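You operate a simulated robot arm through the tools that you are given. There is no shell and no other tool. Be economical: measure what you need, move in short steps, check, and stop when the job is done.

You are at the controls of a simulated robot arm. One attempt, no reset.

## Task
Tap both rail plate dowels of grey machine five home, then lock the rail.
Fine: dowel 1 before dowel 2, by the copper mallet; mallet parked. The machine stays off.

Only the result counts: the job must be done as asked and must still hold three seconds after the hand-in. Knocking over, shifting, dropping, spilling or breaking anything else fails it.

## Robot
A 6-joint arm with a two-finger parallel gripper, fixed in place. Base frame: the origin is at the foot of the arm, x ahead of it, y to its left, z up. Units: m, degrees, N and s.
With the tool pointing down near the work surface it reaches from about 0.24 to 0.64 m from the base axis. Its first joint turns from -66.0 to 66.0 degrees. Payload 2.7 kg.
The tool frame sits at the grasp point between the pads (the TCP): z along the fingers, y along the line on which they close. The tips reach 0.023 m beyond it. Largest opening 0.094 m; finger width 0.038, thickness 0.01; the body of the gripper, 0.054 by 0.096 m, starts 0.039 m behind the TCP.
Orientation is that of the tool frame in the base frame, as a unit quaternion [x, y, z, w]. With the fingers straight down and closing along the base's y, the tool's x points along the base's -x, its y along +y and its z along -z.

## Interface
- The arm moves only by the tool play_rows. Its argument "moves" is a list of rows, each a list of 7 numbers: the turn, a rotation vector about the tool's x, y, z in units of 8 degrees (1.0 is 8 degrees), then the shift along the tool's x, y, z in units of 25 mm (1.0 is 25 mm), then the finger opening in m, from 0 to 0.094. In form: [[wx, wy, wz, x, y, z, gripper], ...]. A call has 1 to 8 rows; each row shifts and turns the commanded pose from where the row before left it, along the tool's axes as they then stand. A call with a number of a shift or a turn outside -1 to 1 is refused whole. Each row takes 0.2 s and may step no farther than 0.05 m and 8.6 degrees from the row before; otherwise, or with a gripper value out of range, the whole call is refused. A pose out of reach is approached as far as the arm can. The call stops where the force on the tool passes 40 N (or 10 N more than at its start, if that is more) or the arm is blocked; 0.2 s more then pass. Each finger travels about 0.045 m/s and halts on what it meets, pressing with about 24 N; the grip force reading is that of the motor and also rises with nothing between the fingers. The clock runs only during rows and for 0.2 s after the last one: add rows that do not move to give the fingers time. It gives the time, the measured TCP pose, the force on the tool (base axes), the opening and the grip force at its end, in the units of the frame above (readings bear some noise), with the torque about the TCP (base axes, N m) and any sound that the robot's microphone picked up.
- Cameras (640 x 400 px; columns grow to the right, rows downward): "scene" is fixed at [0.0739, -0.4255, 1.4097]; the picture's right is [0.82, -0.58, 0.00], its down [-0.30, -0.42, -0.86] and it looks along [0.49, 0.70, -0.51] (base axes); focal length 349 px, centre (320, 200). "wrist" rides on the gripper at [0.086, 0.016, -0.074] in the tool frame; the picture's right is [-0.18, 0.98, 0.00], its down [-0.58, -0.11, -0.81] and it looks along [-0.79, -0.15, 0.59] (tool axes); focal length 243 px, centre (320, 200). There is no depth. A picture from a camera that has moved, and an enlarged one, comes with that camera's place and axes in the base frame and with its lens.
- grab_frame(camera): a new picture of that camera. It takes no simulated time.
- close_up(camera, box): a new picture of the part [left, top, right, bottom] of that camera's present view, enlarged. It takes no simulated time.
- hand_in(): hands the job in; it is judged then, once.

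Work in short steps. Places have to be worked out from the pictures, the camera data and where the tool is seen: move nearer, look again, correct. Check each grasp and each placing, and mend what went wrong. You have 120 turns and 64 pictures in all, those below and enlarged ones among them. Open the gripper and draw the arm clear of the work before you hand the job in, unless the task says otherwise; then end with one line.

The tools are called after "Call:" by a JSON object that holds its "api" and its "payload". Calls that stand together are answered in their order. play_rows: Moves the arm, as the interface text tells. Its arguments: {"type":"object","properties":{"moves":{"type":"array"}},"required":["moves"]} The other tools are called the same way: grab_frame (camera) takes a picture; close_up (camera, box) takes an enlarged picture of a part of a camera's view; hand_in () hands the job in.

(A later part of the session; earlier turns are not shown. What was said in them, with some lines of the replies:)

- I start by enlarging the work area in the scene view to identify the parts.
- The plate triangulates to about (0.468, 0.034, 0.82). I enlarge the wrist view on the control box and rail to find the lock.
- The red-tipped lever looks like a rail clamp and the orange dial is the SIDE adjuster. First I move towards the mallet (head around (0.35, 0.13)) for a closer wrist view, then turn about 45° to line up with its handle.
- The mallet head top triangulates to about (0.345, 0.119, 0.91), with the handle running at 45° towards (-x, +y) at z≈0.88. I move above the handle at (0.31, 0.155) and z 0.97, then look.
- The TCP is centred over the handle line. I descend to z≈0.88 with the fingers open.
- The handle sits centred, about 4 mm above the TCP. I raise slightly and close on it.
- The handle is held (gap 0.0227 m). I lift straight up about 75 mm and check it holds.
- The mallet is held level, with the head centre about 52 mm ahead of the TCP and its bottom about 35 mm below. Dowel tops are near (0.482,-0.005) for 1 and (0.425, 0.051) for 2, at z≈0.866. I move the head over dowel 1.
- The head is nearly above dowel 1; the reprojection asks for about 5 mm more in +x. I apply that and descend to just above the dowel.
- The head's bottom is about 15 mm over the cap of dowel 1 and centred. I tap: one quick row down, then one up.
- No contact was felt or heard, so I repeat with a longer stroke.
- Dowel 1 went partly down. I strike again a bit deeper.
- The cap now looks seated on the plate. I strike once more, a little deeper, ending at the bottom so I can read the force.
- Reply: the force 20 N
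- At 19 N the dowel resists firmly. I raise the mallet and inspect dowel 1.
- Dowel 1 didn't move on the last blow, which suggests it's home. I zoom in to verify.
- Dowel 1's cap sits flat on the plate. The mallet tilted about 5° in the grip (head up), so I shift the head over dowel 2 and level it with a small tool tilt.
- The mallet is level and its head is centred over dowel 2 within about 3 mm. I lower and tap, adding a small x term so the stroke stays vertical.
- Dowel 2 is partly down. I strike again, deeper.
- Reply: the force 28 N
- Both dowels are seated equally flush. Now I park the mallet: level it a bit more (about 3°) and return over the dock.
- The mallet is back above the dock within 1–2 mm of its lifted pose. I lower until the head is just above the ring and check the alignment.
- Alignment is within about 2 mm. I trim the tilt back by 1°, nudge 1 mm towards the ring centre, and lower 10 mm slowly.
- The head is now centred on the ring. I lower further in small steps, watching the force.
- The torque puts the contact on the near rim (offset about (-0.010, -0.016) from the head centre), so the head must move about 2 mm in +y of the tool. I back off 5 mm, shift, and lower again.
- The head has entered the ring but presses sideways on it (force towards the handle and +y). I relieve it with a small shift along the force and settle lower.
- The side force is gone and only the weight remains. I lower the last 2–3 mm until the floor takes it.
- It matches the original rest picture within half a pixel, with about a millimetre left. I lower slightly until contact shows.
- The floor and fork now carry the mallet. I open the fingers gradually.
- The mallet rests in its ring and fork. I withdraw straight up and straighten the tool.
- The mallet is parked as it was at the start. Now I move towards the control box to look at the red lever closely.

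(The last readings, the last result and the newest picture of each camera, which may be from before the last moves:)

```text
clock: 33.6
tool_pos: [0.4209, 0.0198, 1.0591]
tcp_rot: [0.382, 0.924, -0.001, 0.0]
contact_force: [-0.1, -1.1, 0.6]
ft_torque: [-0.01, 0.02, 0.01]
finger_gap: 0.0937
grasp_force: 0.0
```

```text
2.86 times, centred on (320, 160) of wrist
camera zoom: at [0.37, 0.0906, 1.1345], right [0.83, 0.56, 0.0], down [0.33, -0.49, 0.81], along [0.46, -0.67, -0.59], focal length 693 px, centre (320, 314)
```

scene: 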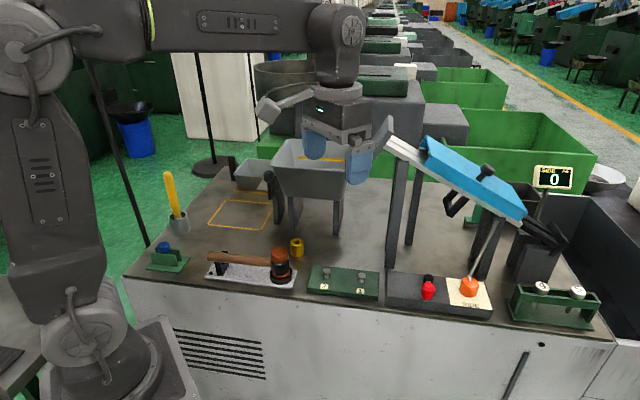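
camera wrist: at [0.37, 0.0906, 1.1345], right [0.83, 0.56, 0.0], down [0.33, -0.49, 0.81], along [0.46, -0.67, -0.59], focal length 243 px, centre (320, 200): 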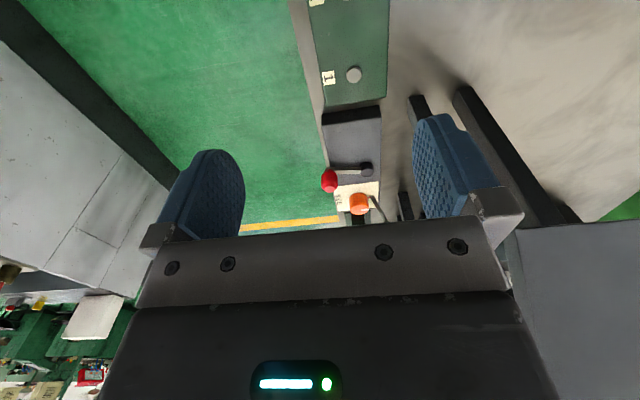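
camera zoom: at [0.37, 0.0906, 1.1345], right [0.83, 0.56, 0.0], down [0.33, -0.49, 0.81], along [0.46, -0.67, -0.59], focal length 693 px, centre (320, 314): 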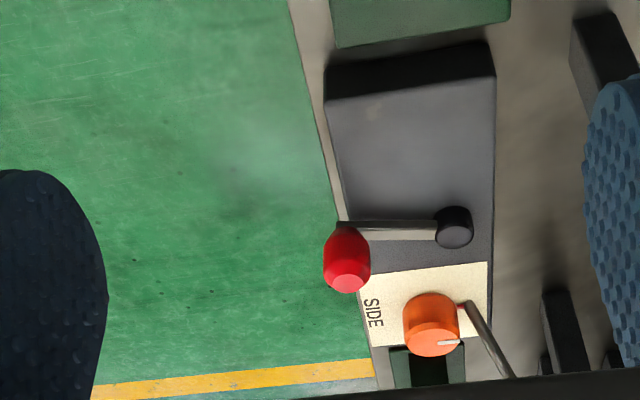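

The red knob stands on a flat arm hinged at a black hub, with free space on the left of the box for it to swing. Before acting I check the other candidates (the knob on the blue cover and the green item below) for anything that might be the lock or start switch.

Call:
{"api": "close_up", "payload": {"camera": "scene", "box": [420, 130, 570, 225]}}

Call:
{"api": "close_up", "payload": {"camera": "scene", "box": [380, 240, 510, 321]}}

Call:
{"api": "grab_frame", "payload": {"camera": "scene"}}

```text
4.21 times, centred on (495, 178) of scene
camera zoom: at [0.0739, -0.4255, 1.4097], right [0.82, -0.58, 0.0], down [-0.3, -0.42, -0.86], along [0.49, 0.7, -0.51], focal length 1468 px, centre (-417, 295)
```

zoom: 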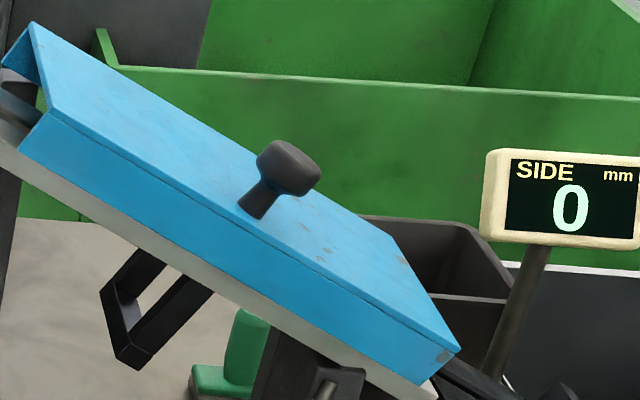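

```text
4.92 times, centred on (445, 280) of scene
camera zoom: at [0.0739, -0.4255, 1.4097], right [0.82, -0.58, 0.0], down [-0.3, -0.42, -0.86], along [0.49, 0.7, -0.51], focal length 1717 px, centre (-295, -196)
```

zoom: 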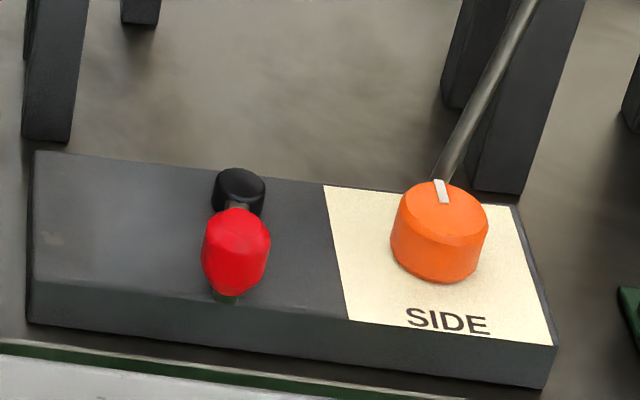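

```text
23 pictures are left
```

scene: 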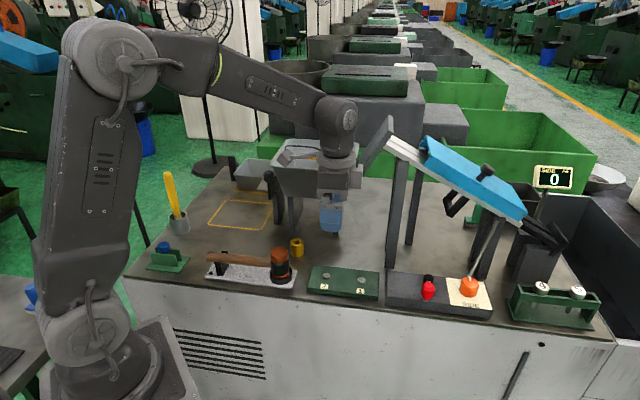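

The red lever on the SIDE box is the rail clamp: hub at about (0.59,-0.10), knob at about (0.543,-0.135, z 0.89), with free swing towards the dowel plate. I turn the tool back to its default yaw, close the fingers and move to the knob's -y side.

Call:
{"api": "play_rows", "payload": {"moves": [[0, 0, -0.9375, 0, 0, 0, 0.06], [0, 0, -0.9375, 0, 0, 0, 0.03], [0, 0, -0.9375, 0, 0, 0, 0.0], [0, 0, -0.9375, 0, 0, 0, 0.0], [0, 0, -0.9375, 0, 0, 0, 0.0], [0, 0, -0.9375, 0, 0, 0, 0.0]]}}

Call:
{"api": "play_rows", "payload": {"moves": [[0, 0, 0, -0.2, -1, 0, 0.0], [0, 0, 0, -0.2, -1, 0, 0.0], [0, 0, 0, -0.2, -1, 0, 0.0], [0, 0, 0, -0.4, -1, 0, 0.0], [0, 0, 0, -0.6, -1, 0.2, 0.0], [0, 0, 0, -0.8, -1, 0.6, 0.0], [0, 0, 0, -1, -1, 0.8, 0.0], [0, 0, 0, -1, -1, 0.8, 0.0]]}}

Call:
{"api": "grab_frame", "payload": {"camera": "wrist"}}

Call:
{"api": "close_up", "payload": {"camera": "scene", "box": [350, 200, 510, 300]}}

```text
clock: 35.0
tool_pos: [0.4181, 0.0197, 1.0606]
tcp_rot: [-0.001, 1.0, 0.0, -0.001]
contact_force: [0.4, 0.7, -1.0]
ft_torque: [-0.01, 0.01, 0.02]
finger_gap: 0.0
grasp_force: 24.1
```

```text
clock: 36.8
tool_pos: [0.5289, -0.1832, 1.0012]
tcp_rot: [0.0, 1.0, 0.0, -0.001]
contact_force: [-0.3, 0.2, -0.9]
ft_torque: [0.02, 0.02, -0.01]
finger_gap: 0.0001
grasp_force: 23.8
```

```text
22 pictures are left
camera wrist: at [0.4422, -0.1669, 1.076], right [0.18, 0.98, 0.0], down [0.58, -0.11, 0.81], along [0.79, -0.15, -0.59], focal length 243 px, centre (320, 200)
```

wrist: 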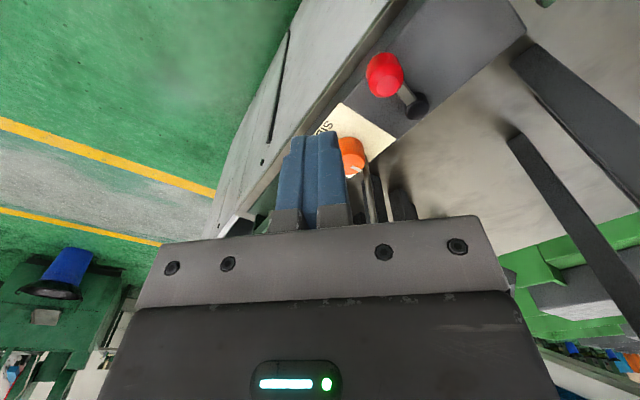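

```text
4.00 times, centred on (430, 250) of scene
camera zoom: at [0.0739, -0.4255, 1.4097], right [0.82, -0.58, 0.0], down [-0.3, -0.42, -0.86], along [0.49, 0.7, -0.51], focal length 1395 px, centre (-120, 0)
```

zoom: 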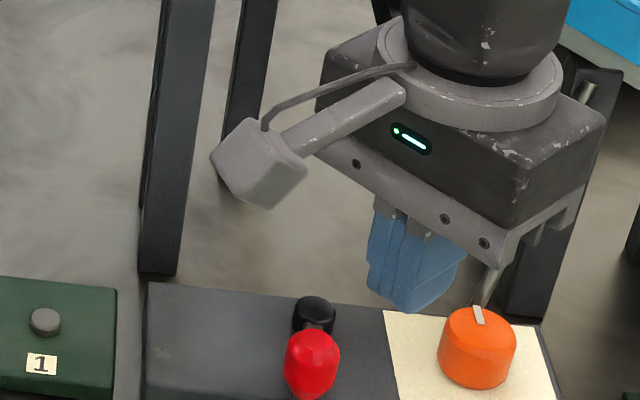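

The knob confirms at about (0.540,-0.137) and the orange dial is clear of the blade. I descend beside the knob to TCP z≈0.905.

Call:
{"api": "play_rows", "payload": {"moves": [[0, 0, 0, -0.3, -0.3, 0.9, 0.0], [0, 0, 0, 0, 0, 0.95, 0.0], [0, 0, 0, 0, 0, 0.95, 0.0], [0, 0, 0, 0, 0, 0.95, 0.0], [0, 0, 0, 0, 0, 0.1, 0.0]]}}

Call:
{"api": "close_up", "payload": {"camera": "scene", "box": [350, 215, 510, 315]}}

Call:
{"api": "grab_frame", "payload": {"camera": "wrist"}}

```text
clock: 38.0
tool_pos: [0.5351, -0.1886, 0.903]
tcp_rot: [0.0, 1.0, 0.0, 0.0]
contact_force: [-0.5, -0.5, 0.1]
ft_torque: [0.0, 0.0, 0.01]
finger_gap: 0.0
grasp_force: 24.2
```

```text
4.00 times, centred on (430, 265) of scene
camera zoom: at [0.0739, -0.4255, 1.4097], right [0.82, -0.58, 0.0], down [-0.3, -0.42, -0.86], along [0.49, 0.7, -0.51], focal length 1395 px, centre (-120, -60)
```

zoom: 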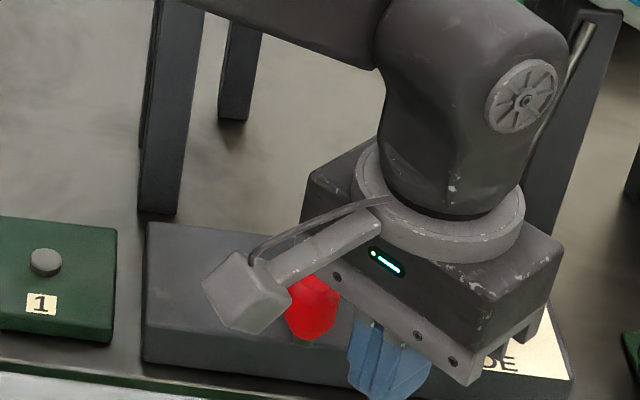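

```text
19 pictures are left
camera wrist: at [0.4485, -0.1724, 0.9783], right [0.18, 0.98, 0.0], down [0.58, -0.11, 0.81], along [0.79, -0.15, -0.59], focal length 243 px, centre (320, 200)
```

wrist: 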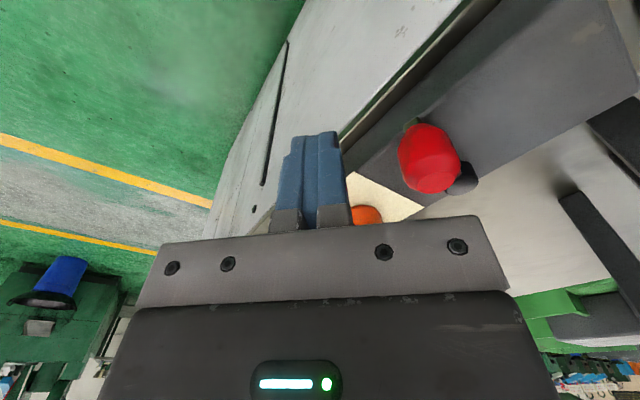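

Blade and knob are at matching height, with about 28 mm of gap. I push slowly in +y.

Call:
{"api": "play_rows", "payload": {"moves": [[0, 0, 0, 0, 0.5, 0, 0.0], [0, 0, 0, 0, 0.4, 0, 0.0], [0, 0, 0, 0, 0.4, 0, 0.0], [0, 0, 0, 0, 0.4, 0, 0.0], [0, 0, 0, 0, 0.4, 0, 0.0], [0, 0, 0, 0, 0.4, 0, 0.0], [0, 0, 0, 0, 0.4, 0, 0.0]]}}

Call:
{"api": "grab_frame", "payload": {"camera": "wrist"}}

```text
clock: 39.6
tool_pos: [0.5365, -0.1158, 0.9042]
tcp_rot: [0.0, 1.0, 0.0, 0.0]
contact_force: [-1.5, -0.9, 0.6]
ft_torque: [0.05, 0.01, -0.01]
finger_gap: 0.0002
grasp_force: 24.2
```

```text
18 pictures are left
camera wrist: at [0.4495, -0.0999, 0.9789], right [0.19, 0.98, 0.0], down [0.58, -0.11, 0.81], along [0.79, -0.15, -0.59], focal length 243 px, centre (320, 200)
```

wrist: 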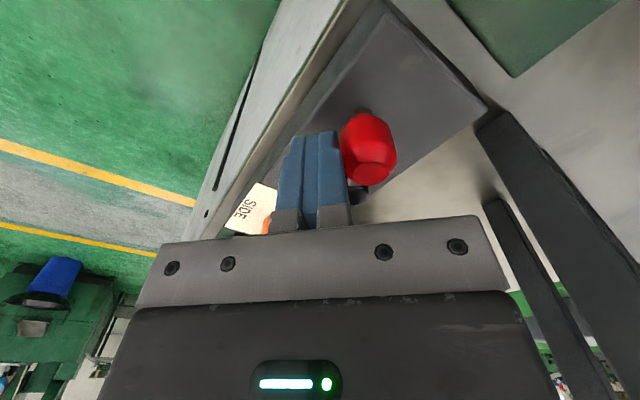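

The lever follows with little force and is now about halfway. I continue in +y.

Call:
{"api": "play_rows", "payload": {"moves": [[0, 0, 0, 0, 0.4, 0, 0.0], [0, 0, 0, 0, 0.4, 0, 0.0], [0, 0, 0, 0, 0.3, 0, 0.0], [0, 0, 0, 0, 0.2, 0, 0.0]]}}

Call:
{"api": "grab_frame", "payload": {"camera": "wrist"}}

Call:
{"api": "close_up", "payload": {"camera": "scene", "box": [350, 215, 510, 315]}}

```text
clock: 40.6
tool_pos: [0.5361, -0.0876, 0.905]
tcp_rot: [0.002, 1.0, -0.003, 0.003]
contact_force: [2.4, -28.8, 6.0]
ft_torque: [0.03, -0.05, -0.26]
finger_gap: 0.0
grasp_force: 23.7
```

```text
17 pictures are left
camera wrist: at [0.4482, -0.0719, 0.9792], right [0.19, 0.98, 0.0], down [0.58, -0.11, 0.81], along [0.79, -0.15, -0.59], focal length 243 px, centre (320, 200)
```

wrist: 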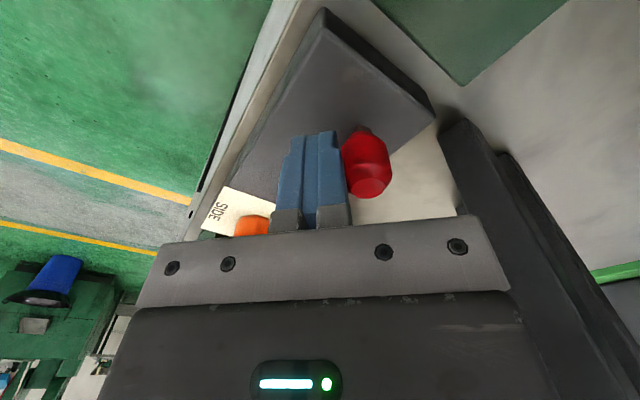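

```text
4.00 times, centred on (430, 265) of scene
camera zoom: at [0.0738, -0.4263, 1.4095], right [0.82, -0.58, 0.0], down [-0.3, -0.42, -0.86], along [0.49, 0.7, -0.51], focal length 1395 px, centre (-120, -60)
```

zoom: 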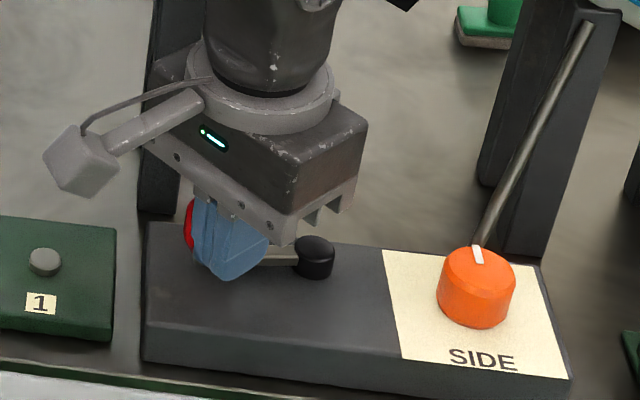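

The push met a firm stop (29 N) with the lever parallel to the box. I back off and raise to inspect.

Call:
{"api": "play_rows", "payload": {"moves": [[0, 0, 0, 0, -0.5, 0, 0.0], [0, 0, 0, 0, -0.6, 0, 0.0], [0, 0, 0, 0, 0, -1, 0.0], [0, 0, 0, 0, 0, -1, 0.0], [0, 0, 0, 0, 0, -1, 0.0], [0, 0, 0, 0.5, 0, -1, 0.0], [0, 0, 0, 1, 0, -1, 0.0], [0, 0, 0, 1, 0, -1, 0.0]]}}

Call:
{"api": "play_rows", "payload": {"moves": [[0, 0, 0, 1, 0, -0.5, 0.05], [0, 0, 0, 1, 0, -0.5, 0.094], [0, 0, 0, 1, 0, -0.5, 0.094], [0, 0, 0, 1, 0, 0, 0.094], [0, 0, 0, 1, 0, 0, 0.094]]}}

Call:
{"api": "close_up", "payload": {"camera": "scene", "box": [350, 215, 510, 315]}}

Call:
{"api": "grab_frame", "payload": {"camera": "wrist"}}

Call:
{"api": "grab_frame", "payload": {"camera": "scene"}}

```text
clock: 42.4
tool_pos: [0.4747, -0.1103, 1.0526]
tcp_rot: [0.0, 1.0, 0.0, -0.001]
contact_force: [-0.5, 0.7, -0.4]
ft_torque: [0.0, 0.0, 0.05]
finger_gap: 0.0
grasp_force: 24.2
```

```text
clock: 43.6
tool_pos: [0.3485, -0.109, 1.0902]
tcp_rot: [0.0, 1.0, 0.0, 0.001]
contact_force: [-0.4, 0.7, -0.8]
ft_torque: [-0.03, -0.02, -0.02]
finger_gap: 0.0941
grasp_force: 0.0
```

```text
4.00 times, centred on (430, 265) of scene
camera zoom: at [0.0739, -0.4255, 1.4097], right [0.82, -0.58, 0.0], down [-0.3, -0.42, -0.86], along [0.49, 0.7, -0.51], focal length 1395 px, centre (-120, -60)
```

zoom: 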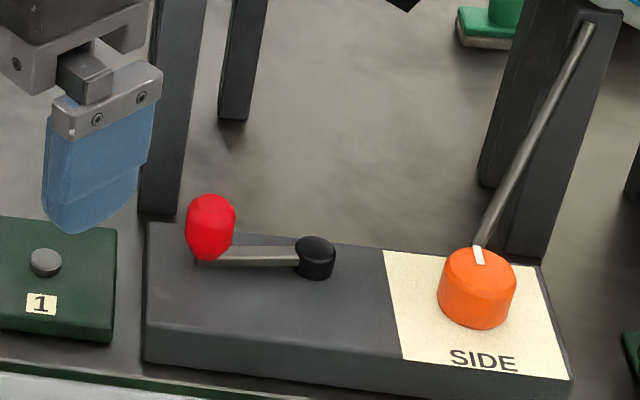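

```text
14 pictures are left
camera wrist: at [0.2616, -0.0936, 1.1653], right [0.18, 0.98, 0.0], down [0.58, -0.11, 0.81], along [0.79, -0.15, -0.59], focal length 243 px, centre (320, 200)
```

wrist: 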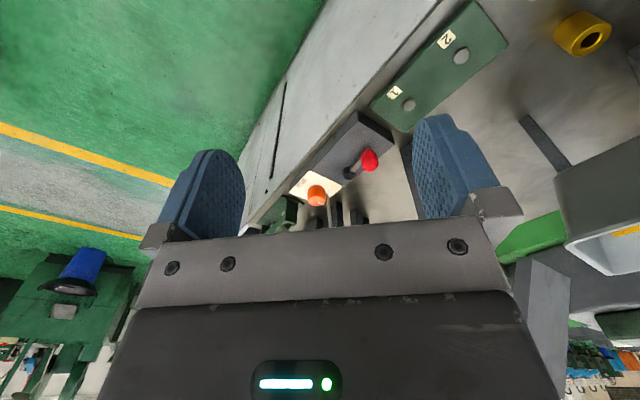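

```text
13 pictures are left
```

scene: 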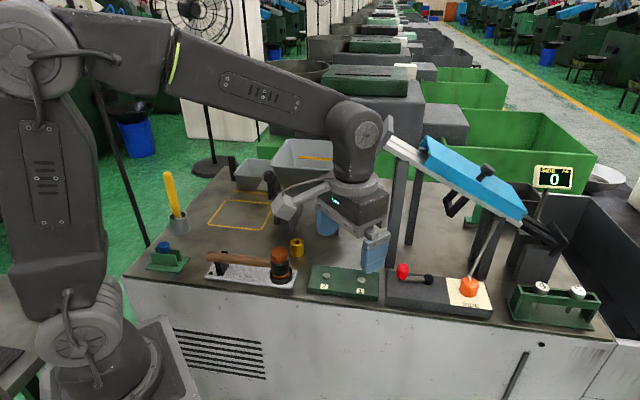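

Everything checks out: both dowels are flush, the mallet is in its dock, the lever is against its stop, SIDE still reads 0, and the arm is clear with the gripper open. I hand in.

Call:
{"api": "hand_in", "payload": {}}

```text
The job is handed in.
```

I tapped dowel 1 and then dowel 2 home with the copper mallet, parked the mallet in its dock, and swung the red rail lever to its stop. No label confirms that lever is the rail lock: I took it to be, as it sits beside the SIDE dial. I touched no other control on the machine.
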